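You operate a simulated robot arm through the tools that you are given. There is no shell and no other tool.

Carry out the task below with a simulated robot arm. There is one attempt and no reset: what you move stays moved.

## Task
Lay the pad dated 27 DEC on the writing mat and shine the desk lamp straight down on the mat.
Fine: the bill pads are in the desk drawer, shut it again; switch the lamp on with a dry grip and leave it on.

Only the result counts: the job must be done as asked and must still hold three seconds after the hand-in. Knocking over, shifting, dropping, spilling or breaking anything else fails it.

## Robot
A 6-joint arm with a two-finger parallel gripper, fixed in place. Base frame: the origin is at the foot of the arm, x ahead of it, y to its left, z up; the work surface is at about z = 0.75. Units: m, rad, N and s.
With the tool pointing down near the work surface it reaches from about 0.32 to 0.82 m from the base axis. Its first joint turns from -2.897 to 2.897 rad. Payload 3.91 kg.
The TCP is the grasp point between the finger pads, 0.03 m short of the fingertips. In the tool frame z runs along the fingers and y along their closing line. Largest opening 0.11 m; finger width 0.02, thickness 0.01; the body of the gripper, 0.048 by 0.112 m, starts 0.055 m behind the TCP.
Orientation is that of the tool frame in the base frame, as [roll, pitch, yaw] about the fixed x, y, z axes, in that order (R = Rz(yaw) Ry(pitch) Rx(roll)). With the fingers straight down and closing along the base's y, the tool's x points along the base's -x, its y along +y and its z along -z.

## Interface
- The arm moves only by the tool servo_tool. Its argument "steps" is one flat list of numbers, 7 for each row, row after row: the shift along the base's x, y, z in m, then the turn, a rotation vector about the base's x, y, z in rad, then the finger opening in m, from 0 to 0.11. In form: [x, y, z, rx, ry, rz, grip, x, y, z, rx, ry, rz, grip, ...]. A call has 1 to 20 rows; each row shifts and turns the commanded pose from where the row before left it. Rows are played at 5 a second. More than 0.05 m and 0.15 rad between two rows, or a gripper value outside its range, and nothing of the call is played. A pose out of reach is approached as far as the arm can. The call stops where the force on the tool passes 40 N (or 10 N more than at its start, if that is more) or the arm is blocked; 0.2 s more then pass. The fingers move at their own pace (about 0.045 m/s each) and stop on an object; they squeeze with about 25 N. The grip force told is the motor's: it shows also when the fingers shut on nothing. Time passes only in rows, and 0.2 s behind the last, so rows that do not move let the fingers close. The reply holds the time, the measured pose of the TCP, the force on the tool along the base axes, the opening and the grip force, in the units named above and with some noise, with the torque about the TCP (base axes, N m) and any sound that the robot's microphone picked up.
- Cameras (640 x 400 px; columns grow to the right, rows downward): "scene" is fixed at [0.0495, -0.4981, 1.3616]; the picture's right is [0.78, -0.63, 0.00], its down [-0.28, -0.35, -0.90] and it looks along [0.56, 0.70, -0.44] (base axes); focal length 225 px, centre (320, 200). "wrist" rides on the gripper at [0.077, 0.007, -0.114] in the tool frame; the picture's right is [-0.09, 1.00, 0.00], its down [-0.80, -0.07, -0.59] and it looks along [-0.59, -0.05, 0.80] (tool axes); focal length 270 px, centre (320, 200). There is no depth. A picture from a camera that has moved, and an enlarged one, comes with that camera's place and axes in the base frame and with its lens.
- grab_frame(camera): a new picture of that camera. The clock stands still meanwhile.
- move_column(by): slides the trunk up (or, below 0, down) by that many m; the arm rides with it, the base frame stays. It gives what a move gives, with no picture.
- enlarge(camera, box): a new picture of the part [left, top, right, bottom] of that camera's present view, enlarged. The clock stands still meanwhile.
- job_done(): hands the job in; it is judged then, once.

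Nothing tells you positions but the pictures and the camera data. Unless the task says otherwise, let go and move clear before handing in.

The tools are called as a command line: name --argument value ..., lists and objects as JSON in quotes. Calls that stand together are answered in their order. servo_tool: Moves the arm, as the interface text tells. Its arguments: {"type":"object","properties":{"steps":{"type":"array","items":{"type":"number"}}},"required":["steps"]} The other tools are called the same way: move_column (by) slides the trunk up or down; grab_frame (camera) takes a picture; enlarge (camera, box) takes an enlarged picture of a part of a camera's view; job_done () hands the job in.

At the start:

```text
t: 0.0
eef_pos: [0.325, 0.2627, 1.368]
tcp_rot: [3.14, 0.0, 3.141]
contact_force: [0.0, 0.6, 0.8]
moment: [-0.04, 0.01, 0.03]
width: 0.1099
finger_force: 0.0
trunk travel left (down, up): [-0.575, 0.035]
```

scene: 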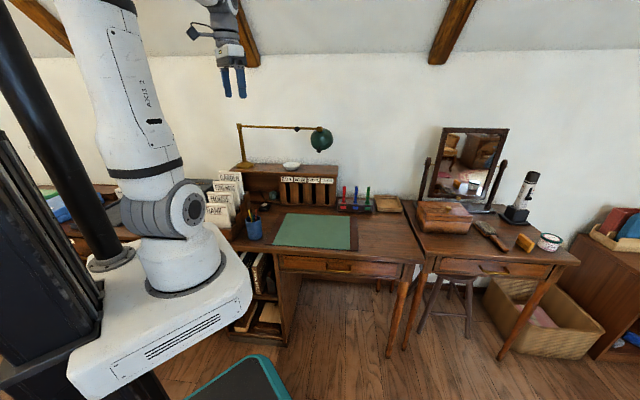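
wrist: 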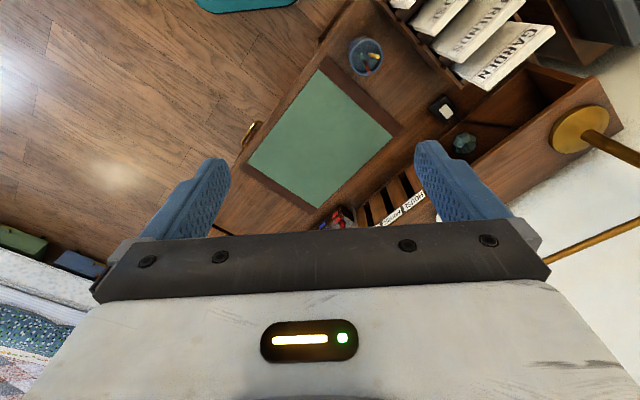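

I see the desk with a green writing mat, a drawer with a handle below it, a jointed lamp on the desk's upper shelf with a bowl near it, and a vanity table to the right. I'll take enlarged views first to find the drawer handle, lamp and switch.

enlarge --camera "scene" --box '[200, 110, 420, 250]'

enlarge --camera "scene" --box '[220, 110, 350, 190]'

enlarge --camera "scene" --box '[230, 200, 430, 320]'

enlarge --camera "wrist" --box '[220, 0, 640, 260]'

```text
2.86 times, centred on (310, 180) of scene
camera zoom: at [0.0495, -0.4981, 1.3616], right [0.78, -0.63, 0.0], down [-0.28, -0.35, -0.9], along [0.56, 0.7, -0.44], focal length 642 px, centre (349, 257)
```

zoom: 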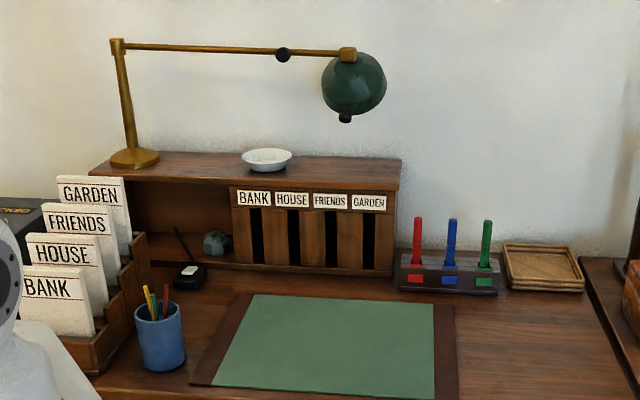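

```text
4.92 times, centred on (285, 150) of scene
camera zoom: at [0.0495, -0.4981, 1.3616], right [0.78, -0.63, 0.0], down [-0.28, -0.35, -0.9], along [0.56, 0.7, -0.44], focal length 1106 px, centre (492, 446)
```

zoom: 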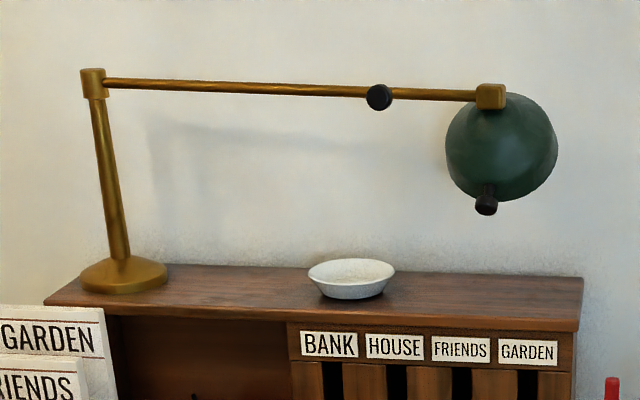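

```text
3.20 times, centred on (330, 260) of scene
camera zoom: at [0.0495, -0.4981, 1.3616], right [0.78, -0.63, 0.0], down [-0.28, -0.35, -0.9], along [0.56, 0.7, -0.44], focal length 719 px, centre (288, 8)
```

zoom: 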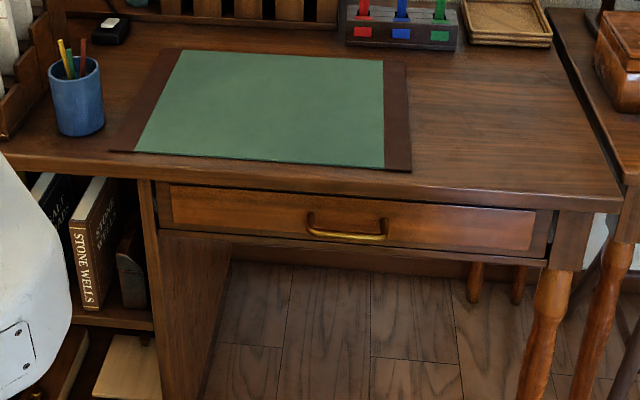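

```text
1.52 times, centred on (430, 130) of wrist
camera zoom: at [0.2484, 0.269, 1.482], right [0.09, 1.0, 0.0], down [0.8, -0.07, 0.59], along [0.59, -0.05, -0.8], focal length 412 px, centre (152, 307)
```

zoom: 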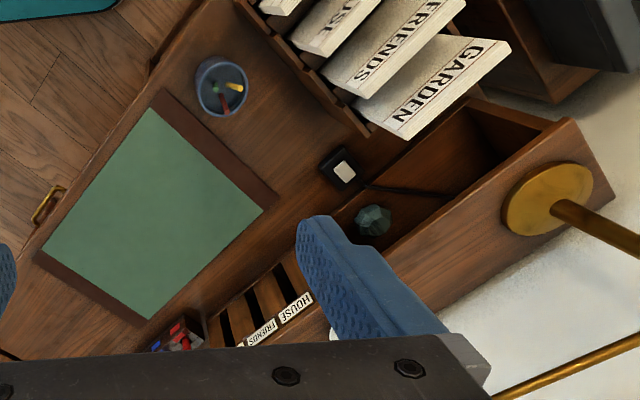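

The desk is turned about 45° to my base, with the mat around (0.60, 0.24), the drawer handle near (0.56, 0.01, 0.68), the lamp post at the left back on the hutch, and a small black switch box on a cord near (0.51, 0.59). I'll look closer at the lamp head, switch box and bowl before moving.

enlarge --camera "scene" --box '[290, 115, 346, 165]'

enlarge --camera "scene" --box '[235, 180, 305, 224]'

enlarge --camera "wrist" --box '[400, 60, 500, 170]'

enlarge --camera "scene" --box '[400, 110, 640, 260]'

```text
8.00 times, centred on (318, 140) of scene
camera zoom: at [0.0495, -0.4981, 1.3616], right [0.78, -0.63, 0.0], down [-0.28, -0.35, -0.9], along [0.56, 0.7, -0.44], focal length 1797 px, centre (336, 680)
```

zoom: 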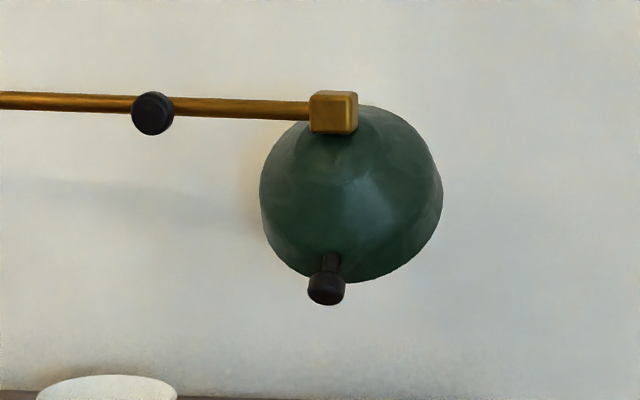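

```text
9.09 times, centred on (270, 202) of scene
camera zoom: at [0.0495, -0.4981, 1.3616], right [0.78, -0.63, 0.0], down [-0.28, -0.35, -0.9], along [0.56, 0.7, -0.44], focal length 2042 px, centre (774, 182)
```

zoom: 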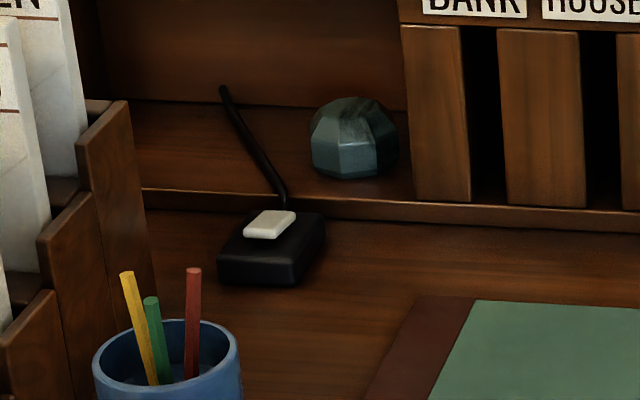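

```text
3.64 times, centred on (450, 115) of wrist
camera zoom: at [0.2484, 0.269, 1.482], right [0.09, 1.0, 0.0], down [0.8, -0.07, 0.59], along [0.59, -0.05, -0.8], focal length 983 px, centre (-153, 509)
```

zoom: 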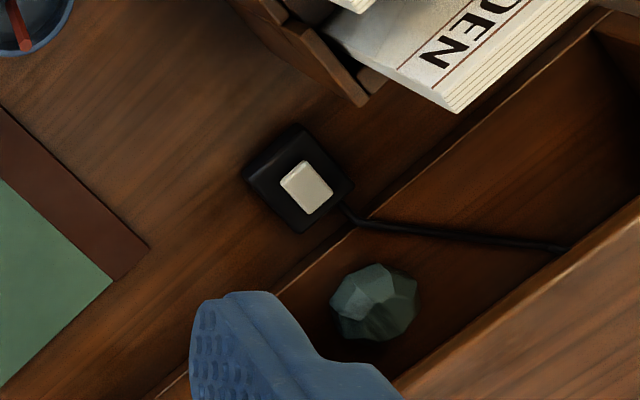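

```text
2.67 times, centred on (520, 185) of scene
camera zoom: at [0.0495, -0.4981, 1.3616], right [0.78, -0.63, 0.0], down [-0.28, -0.35, -0.9], along [0.56, 0.7, -0.44], focal length 599 px, centre (-213, 240)
```

zoom: 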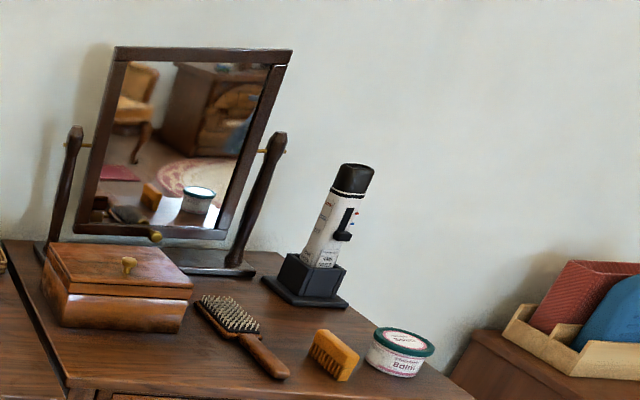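

The lamp looks like a post, a horizontal arm with a black knob, and a tilting green shade with its own knob; the switch is a white rocker on the desk. I'll lower the trunk first so I can work in front of the drawer.

move_column --by -0.25

```text
t: 2.6
eef_pos: [0.3251, 0.2615, 1.1183]
tcp_rot: [3.14, 0.002, -3.14]
contact_force: [0.2, 0.0, 0.1]
moment: [-0.02, 0.01, -0.03]
width: 0.1101
finger_force: 0.2
trunk travel left (down, up): [-0.325, 0.285]
```

Trunk is down 0.25 m with the tool over the desk's left front. Next I swing to the space in front of the drawer while turning the wrist to match the desk's 45° angle, then look.

servo_tool --steps '[0.01, -0.039, -0.01, 0, 0, -0.0785, 0.06, 0.01, -0.039, -0.01, 0, 0, -0.0785, 0.06, 0.01, -0.039, -0.01, 0, 0, -0.0785, 0.06, 0.01, -0.039, -0.01, 0, 0, -0.0785, 0.06, 0.01, -0.039, -0.01, 0, 0, -0.0785, 0.06, 0.01, -0.039, -0.01, 0, 0, -0.0785, 0.06, 0.01, -0.039, -0.01, 0, 0, -0.0785, 0.06, 0.01, -0.039, -0.01, 0, 0, -0.0785, 0.06, 0.01, -0.039, -0.01, 0, 0, -0.0785, 0.06, 0.01, -0.039, -0.01, 0, 0, -0.0785, 0.06]'

grab_frame --camera "wrist"

grab_frame --camera "scene"

```text
t: 4.8
eef_pos: [0.4263, -0.1291, 1.0185]
tcp_rot: [3.141, -0.002, 2.357]
contact_force: [-0.1, -0.2, -0.2]
moment: [-0.02, 0.0, 0.0]
width: 0.0599
finger_force: 0.0
trunk travel left (down, up): [-0.325, 0.285]
```

```text
taken
camera wrist: at [0.3765, -0.0699, 1.1315], right [0.77, 0.64, 0.0], down [0.52, -0.62, 0.59], along [0.38, -0.46, -0.8], focal length 270 px, centre (320, 200)
```

wrist: 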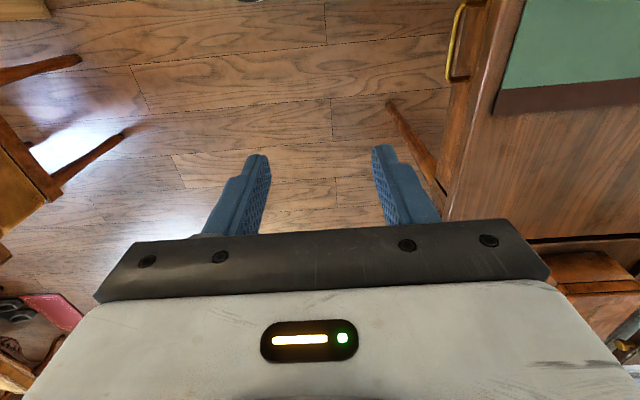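

```text
taken
```

scene: 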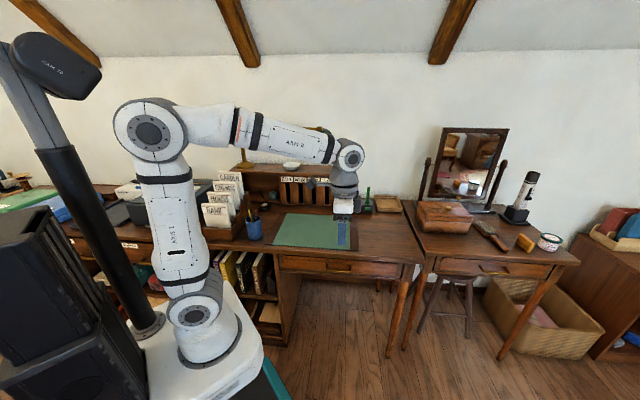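

The handle shows at the top right of the wrist view, consistent with about (0.557, 0.015, 0.677). I'll zoom on it for accurate endpoints.

enlarge --camera "wrist" --box '[400, 0, 540, 90]'

enlarge --camera "scene" --box '[270, 240, 420, 330]'

```text
4.44 times, centred on (470, 45) of wrist
camera zoom: at [0.3765, -0.0699, 1.1315], right [0.77, 0.64, 0.0], down [0.52, -0.62, 0.59], along [0.38, -0.46, -0.8], focal length 1201 px, centre (-347, 889)
```

zoom: 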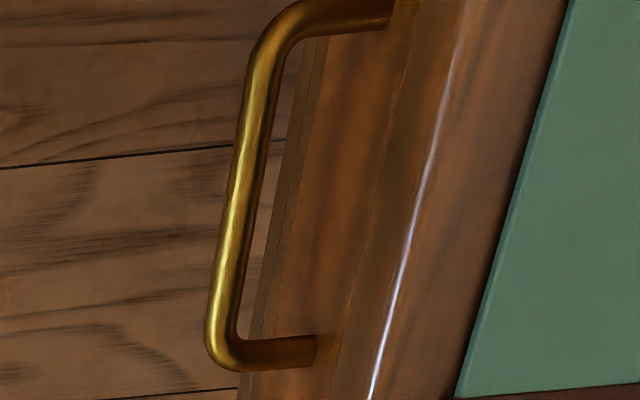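

```text
4.27 times, centred on (345, 285) of scene
camera zoom: at [0.0495, -0.4981, 1.3616], right [0.78, -0.63, 0.0], down [-0.28, -0.35, -0.9], along [0.56, 0.7, -0.44], focal length 958 px, centre (213, -163)
```

zoom: 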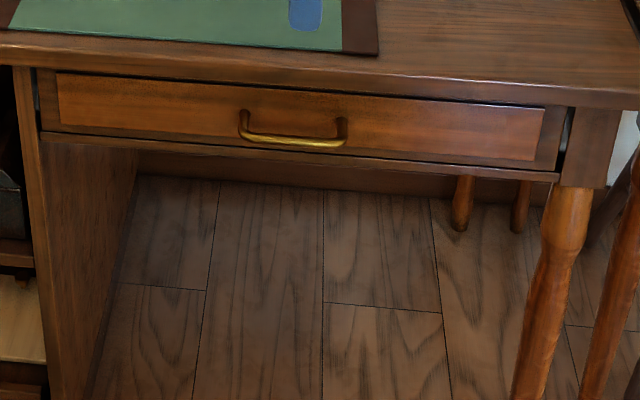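

Triangulating both views puts the handle bar's middle at about (0.557, 0.010, 0.68), with about 3.5 cm of standoff. I'll tilt the tool so it points forward and 30° down toward the drawer, and stop short to check.

servo_tool --steps '[0.0, 0.0, -0.025, 0.0925, -0.0925, 0, 0.05, 0.0, 0.0, -0.025, 0.0925, -0.0925, 0, 0.05, 0.0, 0.0, -0.025, 0.0925, -0.0925, 0, 0.05, 0.0, 0.0, -0.025, 0.0925, -0.0925, 0, 0.05, 0.0, 0.0, -0.025, 0.0925, -0.0925, 0, 0.05, 0.0, 0.0, -0.025, 0.0925, -0.0925, 0, 0.05, 0.0, 0.0, -0.025, 0.0925, -0.0925, 0, 0.05, 0.0, 0.0, -0.025, 0.0925, -0.0925, 0, 0.05]'

grab_frame --camera "wrist"

grab_frame --camera "scene"

```text
t: 6.6
eef_pos: [0.4268, -0.1272, 0.82]
tcp_rot: [2.093, 0.001, 2.357]
contact_force: [0.8, -1.0, 0.0]
moment: [-0.03, -0.01, 0.02]
width: 0.0503
finger_force: 0.1
trunk travel left (down, up): [-0.325, 0.285]
```

```text
taken
camera wrist: at [0.3041, -0.1416, 0.8814], right [0.41, 0.29, 0.86], down [0.18, -0.96, 0.24], along [0.89, 0.05, -0.45], focal length 270 px, centre (320, 200)
```

wrist: 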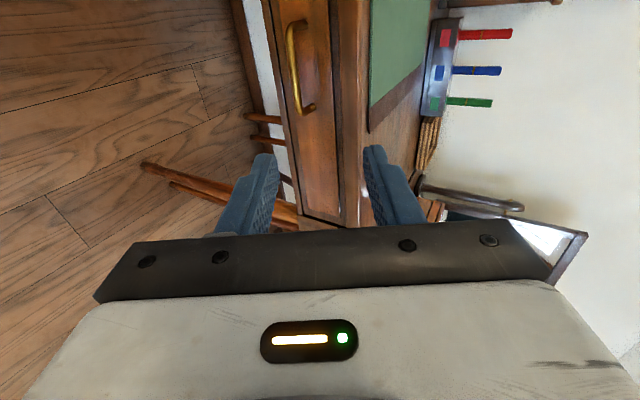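

```text
taken
```

scene: 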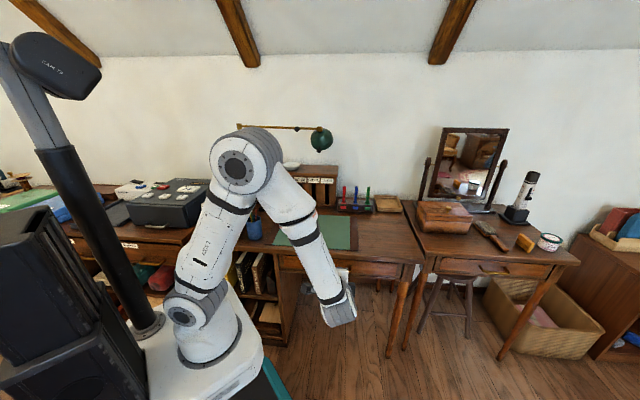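

The tool is tilted as planned and clear. I'll move to a pre-grip point about 10 cm from the bar along the approach line, then check alignment.

servo_tool --steps '[0.02, 0.0225, -0.029, 0, 0, 0, 0.05, 0.02, 0.0225, -0.029, 0, 0, 0, 0.05, 0.02, 0.0225, -0.029, 0, 0, 0, 0.05, 0, 0, 0, 0, 0, 0, 0.05]'

grab_frame --camera "wrist"

enlarge --camera "scene" --box '[250, 230, 430, 340]'

```text
t: 7.6
eef_pos: [0.4863, -0.059, 0.7306]
tcp_rot: [2.096, 0.002, 2.354]
contact_force: [0.4, 0.2, -0.4]
moment: [0.02, 0.02, -0.01]
width: 0.0499
finger_force: 0.0
trunk travel left (down, up): [-0.325, 0.285]
```

```text
taken
camera wrist: at [0.3644, -0.0726, 0.7937], right [0.41, 0.29, 0.86], down [0.18, -0.96, 0.24], along [0.89, 0.06, -0.45], focal length 270 px, centre (320, 200)
```

wrist: 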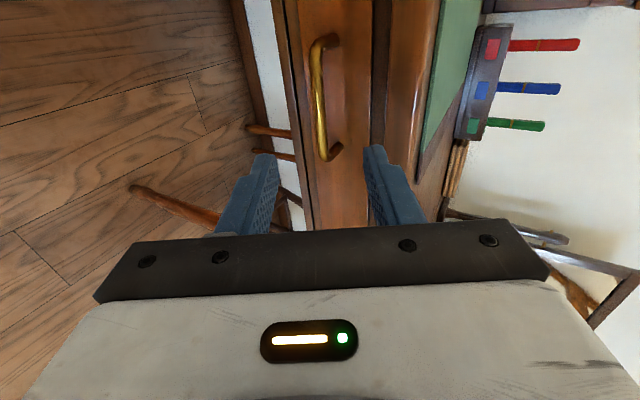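

```text
3.56 times, centred on (340, 285) of scene
camera zoom: at [0.0495, -0.4981, 1.3616], right [0.78, -0.63, 0.0], down [-0.28, -0.35, -0.9], along [0.56, 0.7, -0.44], focal length 799 px, centre (249, -102)
```

zoom: 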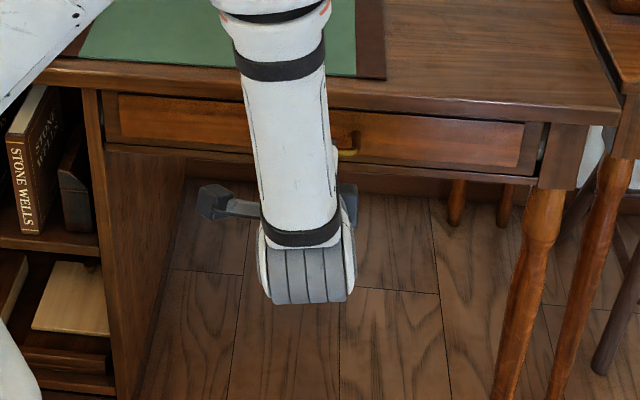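

The bar lies right on the approach line (offset under 1 mm across the fingers), only about 1.5 cm sideways. I'll go in along the tool axis with a slight sideways correction.

servo_tool --steps '[0.008, 0.022, -0.0125, 0, 0, 0, 0.045, 0.0153, 0.0153, -0.0125, 0, 0, 0, 0.045, 0.0153, 0.0153, -0.0125, 0, 0, 0, 0.045, 0.0153, 0.0153, -0.0125, 0, 0, 0, 0.045, 0, 0, 0, 0, 0, 0, 0.045]'

grab_frame --camera "wrist"

```text
t: 8.8
eef_pos: [0.5408, 0.0082, 0.6813]
tcp_rot: [2.096, -0.001, 2.357]
contact_force: [0.1, -0.1, 0.3]
moment: [0.02, -0.01, 0.0]
width: 0.0449
finger_force: 0.1
trunk travel left (down, up): [-0.325, 0.285]
```

```text
taken
camera wrist: at [0.418, -0.0054, 0.7435], right [0.41, 0.29, 0.86], down [0.18, -0.96, 0.24], along [0.89, 0.05, -0.45], focal length 270 px, centre (320, 200)
```

wrist: 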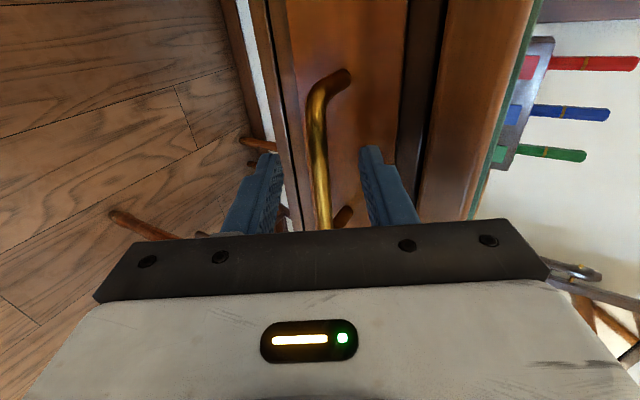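

The bar is now between the fingers, so I'll close on it.

servo_tool --steps '[0, 0, 0, 0, 0, 0, 0.0, 0, 0, 0, 0, 0, 0, 0.0, 0, 0, 0, 0, 0, 0, 0.0, 0, 0, 0, 0, 0, 0, 0.0]'

grab_frame --camera "wrist"

```text
t: 9.8
eef_pos: [0.5398, 0.0076, 0.6819]
tcp_rot: [2.095, 0.0, 2.358]
contact_force: [1.9, 0.1, 1.2]
moment: [-0.22, -0.29, 0.21]
width: 0.0105
finger_force: 44.8
trunk travel left (down, up): [-0.325, 0.285]
```

```text
taken
camera wrist: at [0.4178, -0.0055, 0.7438], right [0.41, 0.29, 0.86], down [0.18, -0.96, 0.24], along [0.89, 0.06, -0.45], focal length 270 px, centre (320, 200)
```

wrist: 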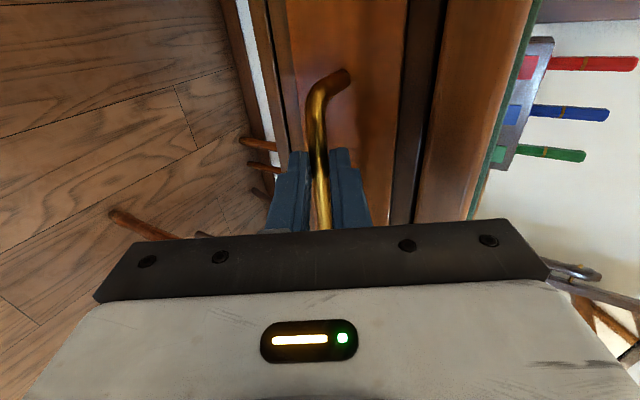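

Firm hold on the bar (width 10.5 mm). I pull straight out along the desk's depth direction, slowly, and watch the force.

servo_tool --steps '[-0.0106, -0.0106, 0, 0, 0, 0, 0.0, -0.0141, -0.0141, 0, 0, 0, 0, 0.0, -0.0141, -0.0141, 0, 0, 0, 0, 0.0, -0.0141, -0.0141, 0, 0, 0, 0, 0.0, -0.0141, -0.0141, 0, 0, 0, 0, 0.0]'

grab_frame --camera "scene"

```text
t: 11.0
eef_pos: [0.4713, -0.0608, 0.6808]
tcp_rot: [2.098, -0.001, 2.354]
contact_force: [3.7, -5.8, -18.2]
moment: [-0.81, -0.25, -0.22]
width: 0.0108
finger_force: 45.0
trunk travel left (down, up): [-0.325, 0.285]
```

```text
taken
```

scene: 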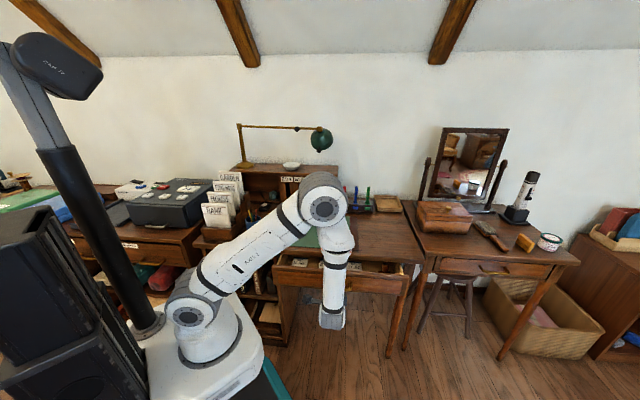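

The drawer is sliding and pads are visible inside. I continue the pull, easing down a touch because the drawer bears on the fingers.

servo_tool --steps '[-0.0141, -0.0141, -0.001, 0, 0, 0, 0.0, -0.0141, -0.0141, -0.001, 0, 0, 0, 0.0, -0.0141, -0.0141, 0, 0, 0, 0, 0.0, -0.0141, -0.0141, 0, 0, 0, 0, 0.0]'

grab_frame --camera "scene"

enlarge --camera "scene" --box '[250, 220, 430, 340]'

```text
t: 12.0
eef_pos: [0.4162, -0.1156, 0.6803]
tcp_rot: [2.093, 0.002, 2.358]
contact_force: [5.6, -8.9, 12.7]
moment: [-0.14, -0.68, -0.49]
width: 0.0107
finger_force: 45.1
trunk travel left (down, up): [-0.325, 0.285]
```

```text
taken
```

scene: 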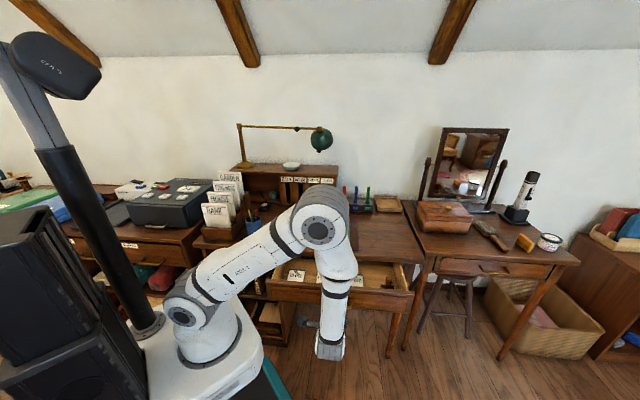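

```text
3.33 times, centred on (340, 280) of scene
camera zoom: at [0.0495, -0.4981, 1.3616], right [0.78, -0.63, 0.0], down [-0.28, -0.35, -0.9], along [0.56, 0.7, -0.44], focal length 749 px, centre (253, -67)
```

zoom: 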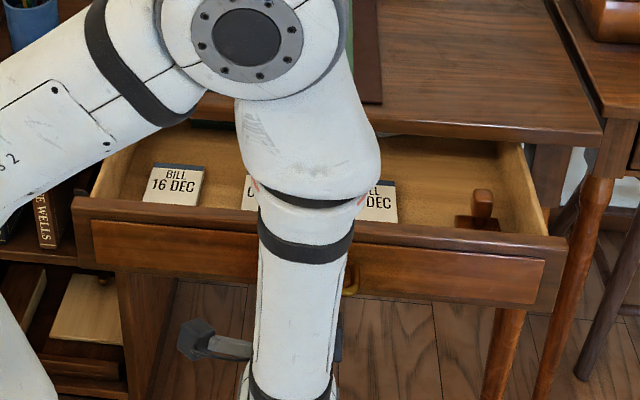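

The drawer is out about 17 cm and shows pads marked BILL with dates. I'll release the handle, back out along the tool axis, and rise to look in from above.

servo_tool --steps '[0, 0, 0, 0, 0, 0, 0.04, 0, 0, 0, 0, 0, 0, 0.04, -0.0153, -0.0153, 0.0125, 0, 0, 0, 0.04, -0.0153, -0.0153, 0.0125, 0, 0, 0, 0.04, -0.0153, -0.0153, 0.0125, 0, 0, 0, 0.04, 0, 0, 0.04, 0, 0, 0, 0.04, 0, 0, 0.04, 0, 0, 0, 0.04, 0, 0, 0.04, 0, 0, 0, 0.04, 0, 0, 0.04, 0, 0, 0, 0.04]'

grab_frame --camera "wrist"

grab_frame --camera "scene"

```text
t: 14.0
eef_pos: [0.3729, -0.1621, 0.877]
tcp_rot: [2.097, -0.001, 2.355]
contact_force: [0.6, 0.9, 0.3]
moment: [0.02, 0.02, 0.01]
width: 0.04
finger_force: 0.0
trunk travel left (down, up): [-0.325, 0.285]
```

```text
taken
camera wrist: at [0.2504, -0.1753, 0.94], right [0.42, 0.29, 0.86], down [0.18, -0.96, 0.24], along [0.89, 0.06, -0.45], focal length 270 px, centre (320, 200)
```

wrist: 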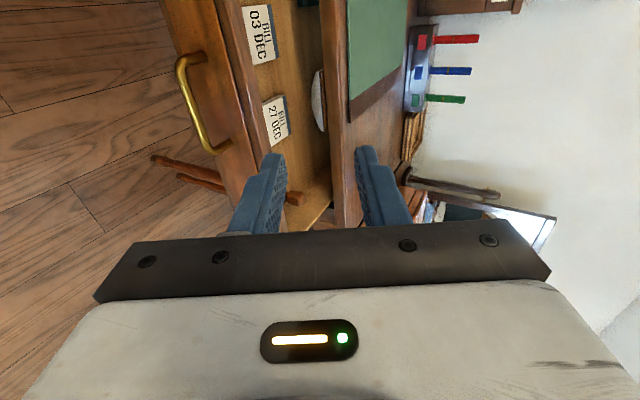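

```text
taken
```

scene: 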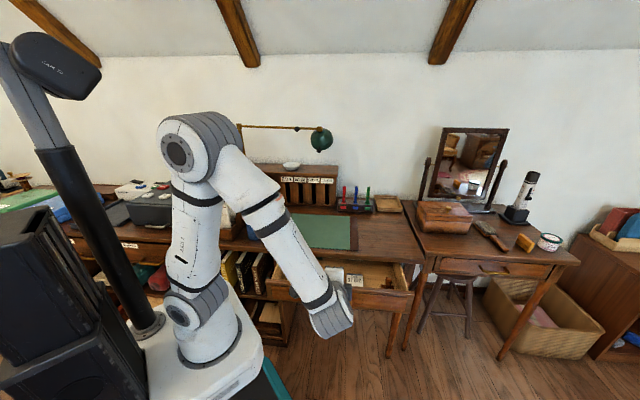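

The three pads read 16 DEC (left), 03 DEC (middle) and 27 DEC (right); the right one is my target, around (0.59, -0.05). I'll turn the tool to point straight down with the fingers closing along the desk's width, above that pad.

servo_tool --steps '[0.0106, 0.0051, 0.0038, -0.0925, 0.0925, 0, 0.06, 0.0106, 0.0051, 0.0038, -0.0925, 0.0925, 0, 0.06, 0.0106, 0.0051, 0.0038, -0.0925, 0.0925, 0, 0.06, 0.0106, 0.0051, 0.0038, -0.0925, 0.0925, 0, 0.06, 0.0106, 0.0051, 0.0038, -0.0925, 0.0925, 0, 0.06, 0.0106, 0.0051, 0.0038, -0.0925, 0.0925, 0, 0.06, 0.0106, 0.0051, 0.0038, -0.0925, 0.0925, 0, 0.06, 0.0106, 0.0051, 0.0038, -0.0925, 0.0925, 0, 0.06, 0.0106, 0.0051, 0.0038, 0, 0, 0.1428, 0.06, 0.0106, 0.0051, 0.0038, 0, 0, 0.1428, 0.06, 0.0106, 0.0051, 0.0038, 0, 0, 0.1428, 0.06, 0.0106, 0.0051, 0.0038, 0, 0, 0.1428, 0.06, 0.0106, 0.0051, 0.0038, 0, 0, 0.1428, 0.06, 0.0106, 0.0051, 0.0038, 0, 0, 0.1428, 0.06, 0.0106, 0.0051, 0.0038, 0, 0, 0.1428, 0.06, 0.0106, 0.0051, 0.0038, 0, 0, 0.1428, 0.06, 0.0106, 0.0051, 0.0038, 0, 0, 0.1428, 0.06, 0.0106, 0.0051, 0.0038, 0, 0, 0.1428, 0.06, 0.0106, 0.0051, 0.0038, 0, 0, 0.1428, 0.06]'

grab_frame --camera "wrist"

grab_frame --camera "scene"

```text
t: 18.0
eef_pos: [0.5733, -0.0648, 0.9475]
tcp_rot: [-3.142, -0.001, -2.354]
contact_force: [0.1, 0.8, -0.1]
moment: [-0.02, 0.01, -0.03]
width: 0.0597
finger_force: 0.0
trunk travel left (down, up): [-0.325, 0.285]
```

```text
taken
camera wrist: at [0.5142, -0.115, 1.0622], right [-0.64, 0.77, 0.0], down [0.62, 0.52, 0.59], along [0.45, 0.38, -0.8], focal length 270 px, centre (320, 200)
```

wrist: 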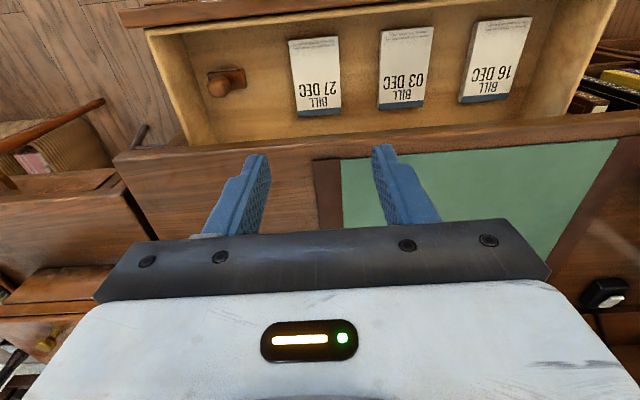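

```text
taken
```

scene: 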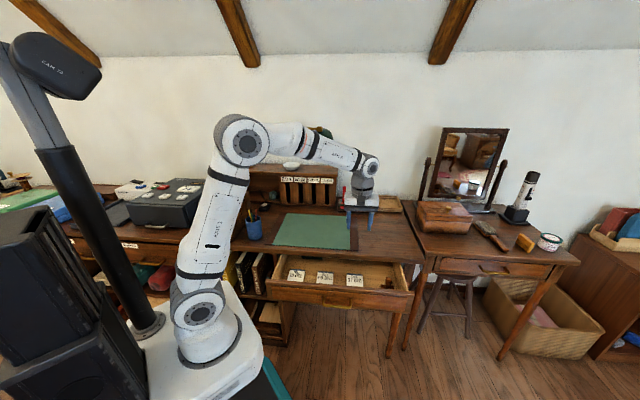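

The wrist view now shows all three pads upside-down, with 27 DEC leftmost in the picture. I'll enlarge both views to pin down its position and thickness.

enlarge --camera "wrist" --box '[200, 10, 440, 150]'

enlarge --camera "scene" --box '[270, 250, 420, 330]'

```text
2.67 times, centred on (320, 80) of wrist
camera zoom: at [0.5142, -0.115, 1.0622], right [-0.64, 0.77, 0.0], down [0.62, 0.52, 0.59], along [0.45, 0.38, -0.8], focal length 721 px, centre (320, 520)
```

zoom: 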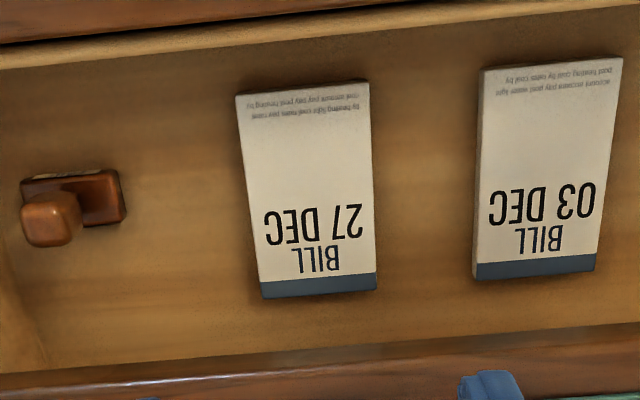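

```text
4.27 times, centred on (345, 290) of scene
camera zoom: at [0.0495, -0.4981, 1.3616], right [0.78, -0.63, 0.0], down [-0.28, -0.35, -0.9], along [0.56, 0.7, -0.44], focal length 958 px, centre (213, -184)
```

zoom: 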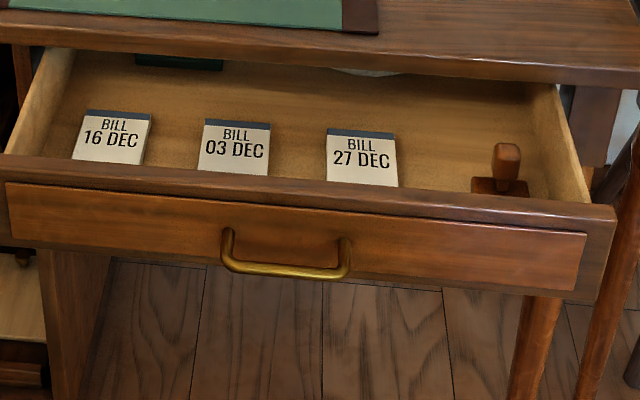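

The 27 DEC pad measures about 6.6 × 10.3 cm, centre near (0.585, -0.060), top at z ≈ 0.647, lined up with the desk. I'll open the fingers to 9.5 cm and descend over it, stopping above to verify.

servo_tool --steps '[0.0115, 0.0047, 0, 0, 0, 0, 0.095, 0, 0, -0.035, 0, 0, 0, 0.095, 0, 0, -0.035, 0, 0, 0, 0.095, 0, 0, -0.035, 0, 0, 0, 0.095, 0, 0, -0.035, 0, 0, 0, 0.095, 0, 0, -0.035, 0, 0, 0, 0.095, 0, 0, -0.035, 0, 0, 0, 0.095, 0, 0, -0.02, 0, 0, 0, 0.095, 0, 0, 0, 0, 0, 0, 0.095]'

grab_frame --camera "wrist"

enlarge --camera "scene" --box '[270, 190, 450, 310]'

```text
t: 20.0
eef_pos: [0.5847, -0.0594, 0.7188]
tcp_rot: [-3.141, 0.001, -2.357]
contact_force: [-0.2, -0.1, 0.6]
moment: [0.0, 0.02, 0.0]
width: 0.0949
finger_force: 0.3
trunk travel left (down, up): [-0.325, 0.285]
```

```text
taken
camera wrist: at [0.5252, -0.1098, 0.8322], right [-0.64, 0.77, 0.0], down [0.62, 0.52, 0.59], along [0.46, 0.38, -0.8], focal length 270 px, centre (320, 200)
```

wrist: 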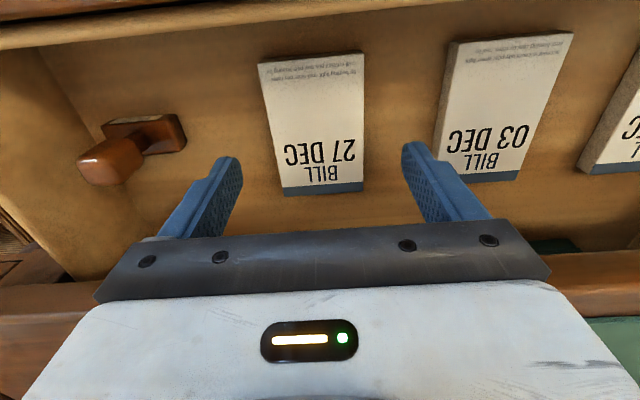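

```text
3.33 times, centred on (360, 250) of scene
camera zoom: at [0.0495, -0.4981, 1.3616], right [0.78, -0.63, 0.0], down [-0.28, -0.35, -0.9], along [0.56, 0.7, -0.44], focal length 749 px, centre (187, 33)
```

zoom: 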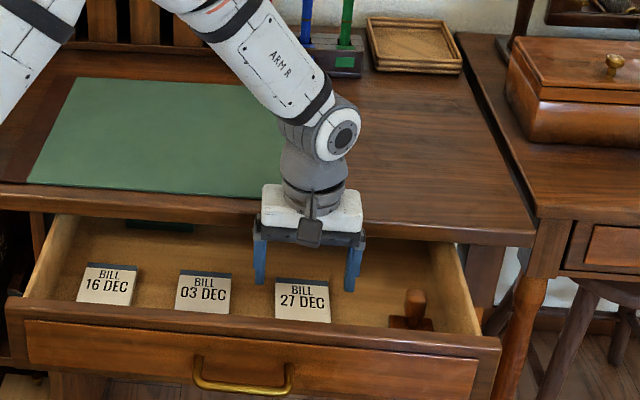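

Fingers straddle the 27 DEC pad evenly with room on both sides. I descend to just above the drawer floor, checking for contact.

servo_tool --steps '[0, 0, -0.025, 0, 0, 0, 0.095, 0, 0, -0.02, 0, 0, 0, 0.095, 0, 0, -0.006, 0, 0, 0, 0.095, 0, 0, -0.003, 0, 0, 0, 0.095]'

grab_frame --camera "wrist"

```text
t: 21.0
eef_pos: [0.5841, -0.0599, 0.6661]
tcp_rot: [3.141, 0.0, -2.356]
contact_force: [0.0, 0.5, -0.1]
moment: [-0.01, -0.04, 0.03]
width: 0.0951
finger_force: 0.1
trunk travel left (down, up): [-0.325, 0.285]
```

```text
taken
camera wrist: at [0.5237, -0.1097, 0.7781], right [-0.64, 0.77, 0.0], down [0.62, 0.52, 0.59], along [0.46, 0.38, -0.8], focal length 270 px, centre (320, 200)
```

wrist: 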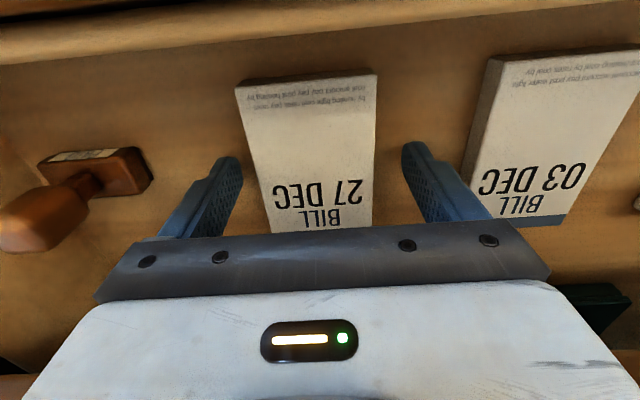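

No contact yet and the tips are about 1 cm down the pad's sides, which is enough. I'll close on the pad.

servo_tool --steps '[0, 0, -0.0015, 0, 0, 0, 0.08, 0, 0, 0, 0, 0, 0, 0.06, 0, 0, 0, 0, 0, 0, 0.05, 0, 0, 0, 0, 0, 0, 0.05, 0, 0, 0, 0, 0, 0, 0.05]'

grab_frame --camera "wrist"

```text
t: 22.2
eef_pos: [0.583, -0.0604, 0.6625]
tcp_rot: [3.141, 0.002, -2.356]
contact_force: [-0.1, 0.1, 1.3]
moment: [-0.01, -0.05, 0.03]
width: 0.0669
finger_force: 25.6
trunk travel left (down, up): [-0.325, 0.285]
```

```text
taken
camera wrist: at [0.5238, -0.1096, 0.7767], right [-0.64, 0.77, 0.0], down [0.62, 0.52, 0.59], along [0.46, 0.38, -0.8], focal length 270 px, centre (320, 200)
```

wrist: 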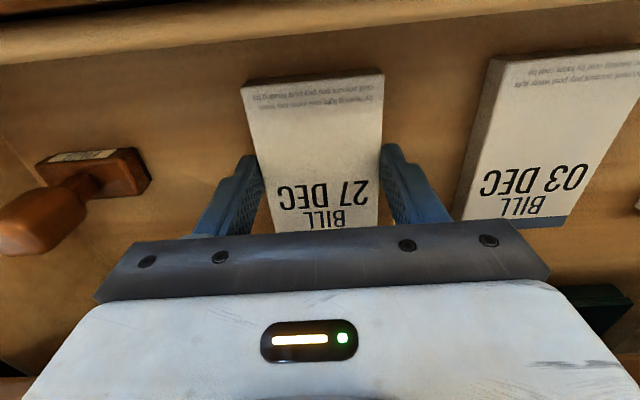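

Pad gripped at 6.7 cm width. I lift it straight out of the drawer with a slight move toward me to stay clear of the table edge, then look.

servo_tool --steps '[0, 0, 0.015, 0, 0, 0, 0.05, -0.005, -0.005, 0.02, 0, 0, 0, 0.05, -0.002, -0.002, 0.03, 0, 0, 0, 0.05, 0, 0, 0.04, 0, 0, 0, 0.05, 0, 0, 0.04, 0, 0, 0, 0.05, 0, 0, 0.04, 0, 0, 0, 0.05]'

grab_frame --camera "wrist"

grab_frame --camera "scene"

```text
t: 23.6
eef_pos: [0.5767, -0.0664, 0.8496]
tcp_rot: [3.141, 0.0, -2.355]
contact_force: [-0.8, 0.1, -0.9]
moment: [0.0, -0.01, -0.01]
width: 0.0673
finger_force: 24.8
trunk travel left (down, up): [-0.325, 0.285]
```

```text
taken
camera wrist: at [0.5171, -0.1157, 0.9628], right [-0.64, 0.77, 0.0], down [0.62, 0.52, 0.59], along [0.45, 0.38, -0.8], focal length 270 px, centre (320, 200)
```

wrist: 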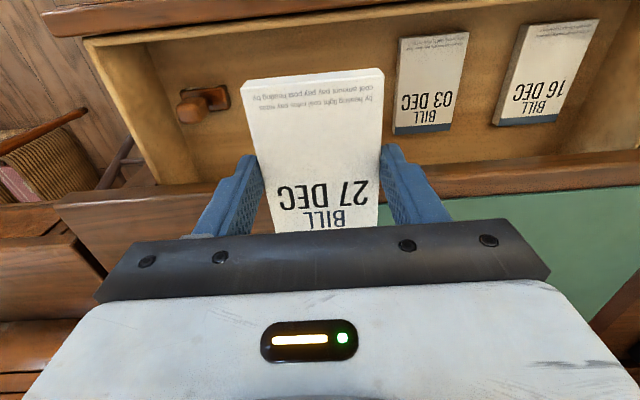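

```text
taken
```

scene: 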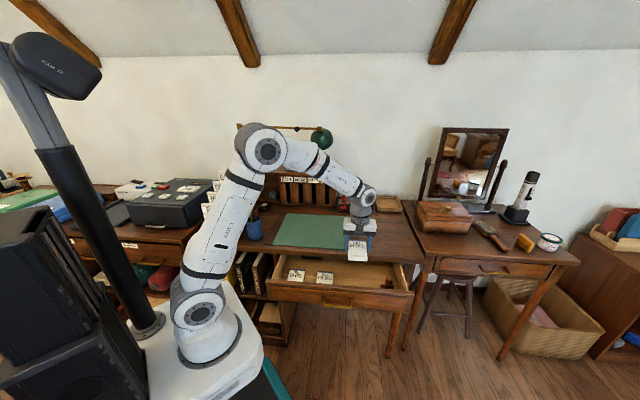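

The 27 DEC pad is out and clear of the drawer. I carry it level to above the middle of the mat.

servo_tool --steps '[0.0035, 0.038, 0, 0, 0, 0, 0.05, 0.0035, 0.038, 0, 0, 0, 0, 0.05, 0.0035, 0.038, 0, 0, 0, 0, 0.05, 0.0035, 0.038, 0, 0, 0, 0, 0.05, 0.0035, 0.038, 0, 0, 0, 0, 0.05, 0.0035, 0.038, 0, 0, 0, 0, 0.05, 0.0035, 0.038, 0, 0, 0, 0, 0.05, 0.0035, 0.037, 0, 0, 0, 0, 0.05, 0, 0, 0, 0, 0, 0, 0.05]'

grab_frame --camera "wrist"

enlarge --camera "scene" --box '[210, 110, 420, 260]'

```text
t: 25.6
eef_pos: [0.6057, 0.238, 0.8473]
tcp_rot: [3.141, 0.0, -2.356]
contact_force: [0.1, -0.9, -0.8]
moment: [-0.01, -0.02, 0.01]
width: 0.067
finger_force: 25.2
trunk travel left (down, up): [-0.325, 0.285]
```

```text
taken
camera wrist: at [0.5452, 0.1872, 0.9615], right [-0.64, 0.77, 0.0], down [0.62, 0.52, 0.59], along [0.46, 0.38, -0.8], focal length 270 px, centre (320, 200)
```

wrist: 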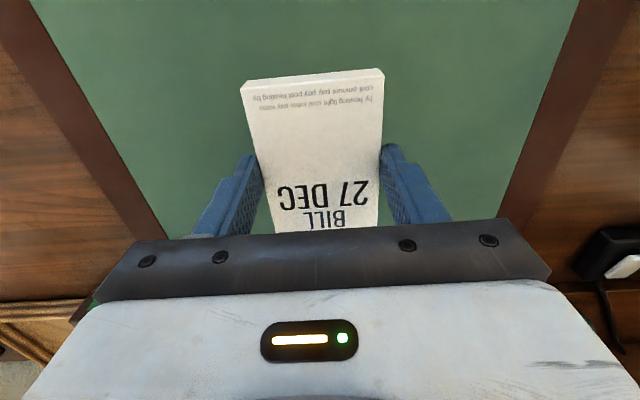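

```text
2.67 times, centred on (315, 185) of scene
camera zoom: at [0.0495, -0.4981, 1.3616], right [0.78, -0.63, 0.0], down [-0.28, -0.35, -0.9], along [0.56, 0.7, -0.44], focal length 599 px, centre (333, 240)
```

zoom: 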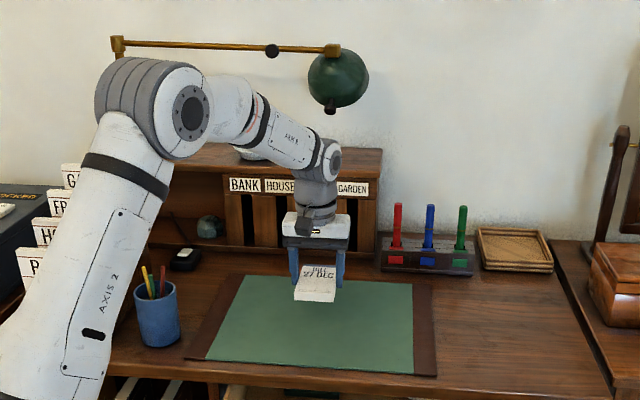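

The pad is centred over the green mat. I lower it close to the surface, then feel for contact in small steps.

servo_tool --steps '[0, 0, -0.02, 0, 0, 0, 0.05, 0, 0, -0.02, 0, 0, 0, 0.05, 0, 0, -0.012, 0, 0, 0, 0.05, 0, 0, -0.004, 0, 0, 0, 0.05]'

servo_tool --steps '[0, 0, -0.003, 0, 0, 0, 0.05, 0, 0, -0.002, 0, 0, 0, 0.05]'

enlarge --camera "scene" --box '[270, 180, 370, 250]'

```text
t: 26.6
eef_pos: [0.6039, 0.2365, 0.7926]
tcp_rot: [-3.141, -0.001, -2.356]
contact_force: [0.5, 0.4, -1.5]
moment: [0.02, 0.02, 0.04]
width: 0.0674
finger_force: 24.8
trunk travel left (down, up): [-0.325, 0.285]
```

```text
t: 27.2
eef_pos: [0.6046, 0.2358, 0.7891]
tcp_rot: [-3.141, 0.002, -2.355]
contact_force: [0.4, 2.0, 3.2]
moment: [-0.07, 0.17, -0.03]
width: 0.0674
finger_force: 24.6
trunk travel left (down, up): [-0.325, 0.285]
```

```text
5.71 times, centred on (320, 215) of scene
camera zoom: at [0.0495, -0.4981, 1.3616], right [0.78, -0.63, 0.0], down [-0.28, -0.35, -0.9], along [0.56, 0.7, -0.44], focal length 1284 px, centre (320, 114)
```

zoom: 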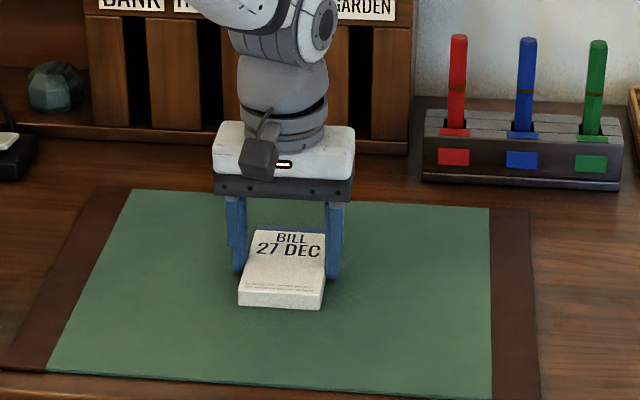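

The first light contact shows at z ≈ 0.788. One more small press to seat it, then I'll let go.

servo_tool --steps '[0, 0, -0.0015, 0, 0, 0, 0.05, 0, 0, 0, 0, 0, 0, 0.05]'

```text
t: 27.8
eef_pos: [0.6045, 0.237, 0.7879]
tcp_rot: [-3.14, 0.003, -2.355]
contact_force: [0.2, -0.1, 16.2]
moment: [-0.25, 0.4, 0.01]
width: 0.0673
finger_force: 25.0
trunk travel left (down, up): [-0.325, 0.285]
```

Solid contact at 16 N, so the pad is down on the mat. I release slowly and rise straight up.

servo_tool --steps '[0, 0, 0.001, 0, 0, 0, 0.072, 0, 0, 0, 0, 0, 0, 0.085, 0, 0, 0, 0, 0, 0, 0.09, 0, 0, 0.02, 0, 0, 0, 0.09, 0, 0, 0.04, 0, 0, 0, 0.09, 0, 0, 0.04, 0, 0, 0, 0.09, 0, 0, 0.04, 0, 0, 0, 0.09]'

grab_frame --camera "wrist"

grab_frame --camera "scene"

```text
t: 29.4
eef_pos: [0.6037, 0.2372, 0.9279]
tcp_rot: [3.141, 0.0, -2.355]
contact_force: [0.1, 0.3, -0.8]
moment: [0.01, -0.03, -0.01]
width: 0.0898
finger_force: 0.0
trunk travel left (down, up): [-0.325, 0.285]
```

```text
taken
camera wrist: at [0.5434, 0.1874, 1.0423], right [-0.64, 0.77, 0.0], down [0.62, 0.52, 0.59], along [0.46, 0.38, -0.8], focal length 270 px, centre (320, 200)
```

wrist: 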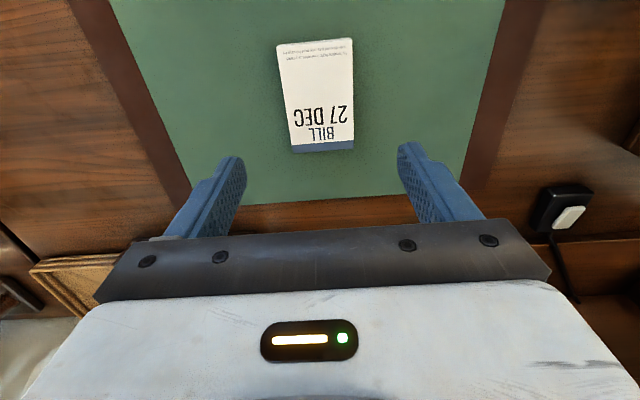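

```text
taken
```

scene: 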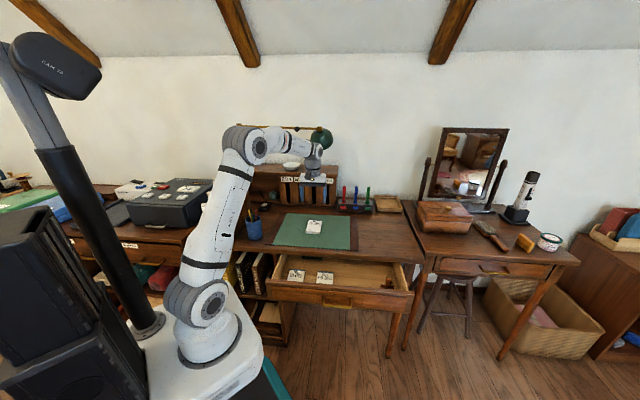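

The pad lies flat on the mat and the other two remain in the drawer. Next I close the fingers and go in front of the drawer handle to push it shut.

servo_tool --steps '[-0.0197, -0.0362, 0, 0, 0, 0, 0.05, -0.0197, -0.0362, 0, 0, 0, 0, 0.0, -0.0197, -0.0362, 0, 0, 0, 0, 0.0, -0.0197, -0.0362, 0, 0, 0, 0, 0.0, -0.0197, -0.0362, 0, 0, 0, 0, 0.0, -0.0197, -0.0362, 0, 0, 0, 0, 0.0, -0.0197, -0.0362, 0, 0, 0, 0, 0.0, -0.0197, -0.0362, 0, 0, 0, 0, 0.0, -0.0197, -0.0362, 0, 0, 0, 0, 0.0, -0.0197, -0.0362, 0, 0, 0, 0, 0.0, -0.0197, -0.0362, 0, 0, 0, 0, 0.0, 0, 0, -0.04, 0, 0, 0, 0.0, 0, 0, -0.04, 0, 0, 0, 0.0, 0, 0, -0.04, 0, 0, 0, 0.0]'

grab_frame --camera "wrist"

grab_frame --camera "scene"

```text
t: 32.4
eef_pos: [0.3853, -0.1628, 0.8025]
tcp_rot: [-3.141, -0.001, -2.355]
contact_force: [-0.8, -0.6, 0.2]
moment: [0.0, 0.0, 0.0]
width: 0.0
finger_force: 25.2
trunk travel left (down, up): [-0.325, 0.285]
```

```text
taken
camera wrist: at [0.3259, -0.2126, 0.9175], right [-0.64, 0.77, 0.0], down [0.62, 0.52, 0.59], along [0.46, 0.38, -0.8], focal length 270 px, centre (320, 200)
```

wrist: 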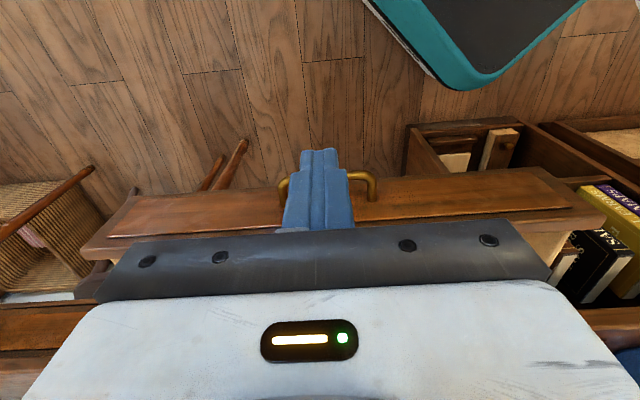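

```text
taken
```

scene: 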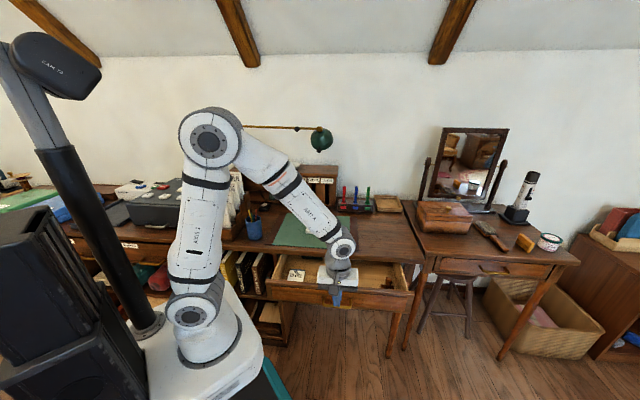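

The closed fingers hover just in front of the handle, centred on it. I lower them to handle height.

servo_tool --steps '[0, 0, -0.04, 0, 0, 0, 0.0, 0, 0, -0.04, 0, 0, 0, 0.0, 0, 0, -0.036, 0, 0, 0, 0.0, 0, 0, 0, 0, 0, 0, 0.0]'

grab_frame --camera "wrist"

enlarge --camera "scene" --box '[260, 220, 430, 340]'

```text
t: 33.4
eef_pos: [0.387, -0.1624, 0.6909]
tcp_rot: [3.141, 0.001, -2.356]
contact_force: [0.3, 0.6, 0.3]
moment: [-0.01, 0.0, -0.01]
width: 0.0
finger_force: 24.7
trunk travel left (down, up): [-0.325, 0.285]
```

```text
taken
camera wrist: at [0.3276, -0.2122, 0.8052], right [-0.64, 0.77, 0.0], down [0.62, 0.52, 0.59], along [0.46, 0.38, -0.8], focal length 270 px, centre (320, 200)
```

wrist: 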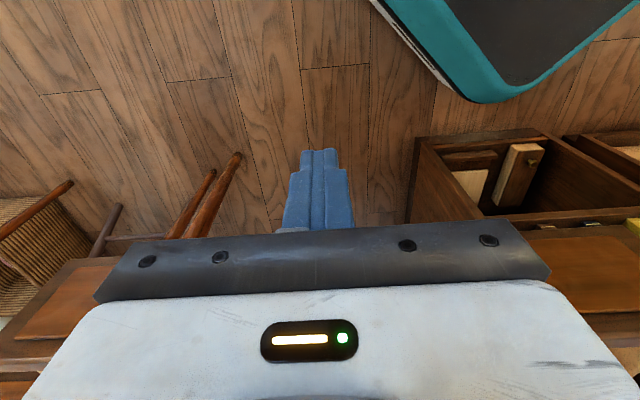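

```text
3.33 times, centred on (345, 280) of scene
camera zoom: at [0.0495, -0.4981, 1.3616], right [0.78, -0.63, 0.0], down [-0.28, -0.35, -0.9], along [0.56, 0.7, -0.44], focal length 749 px, centre (237, -67)
```

zoom: 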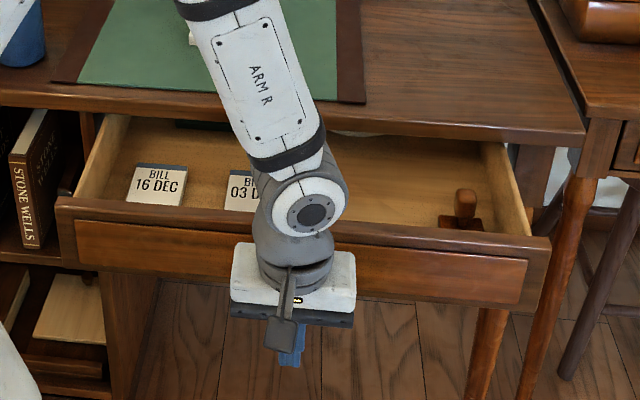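

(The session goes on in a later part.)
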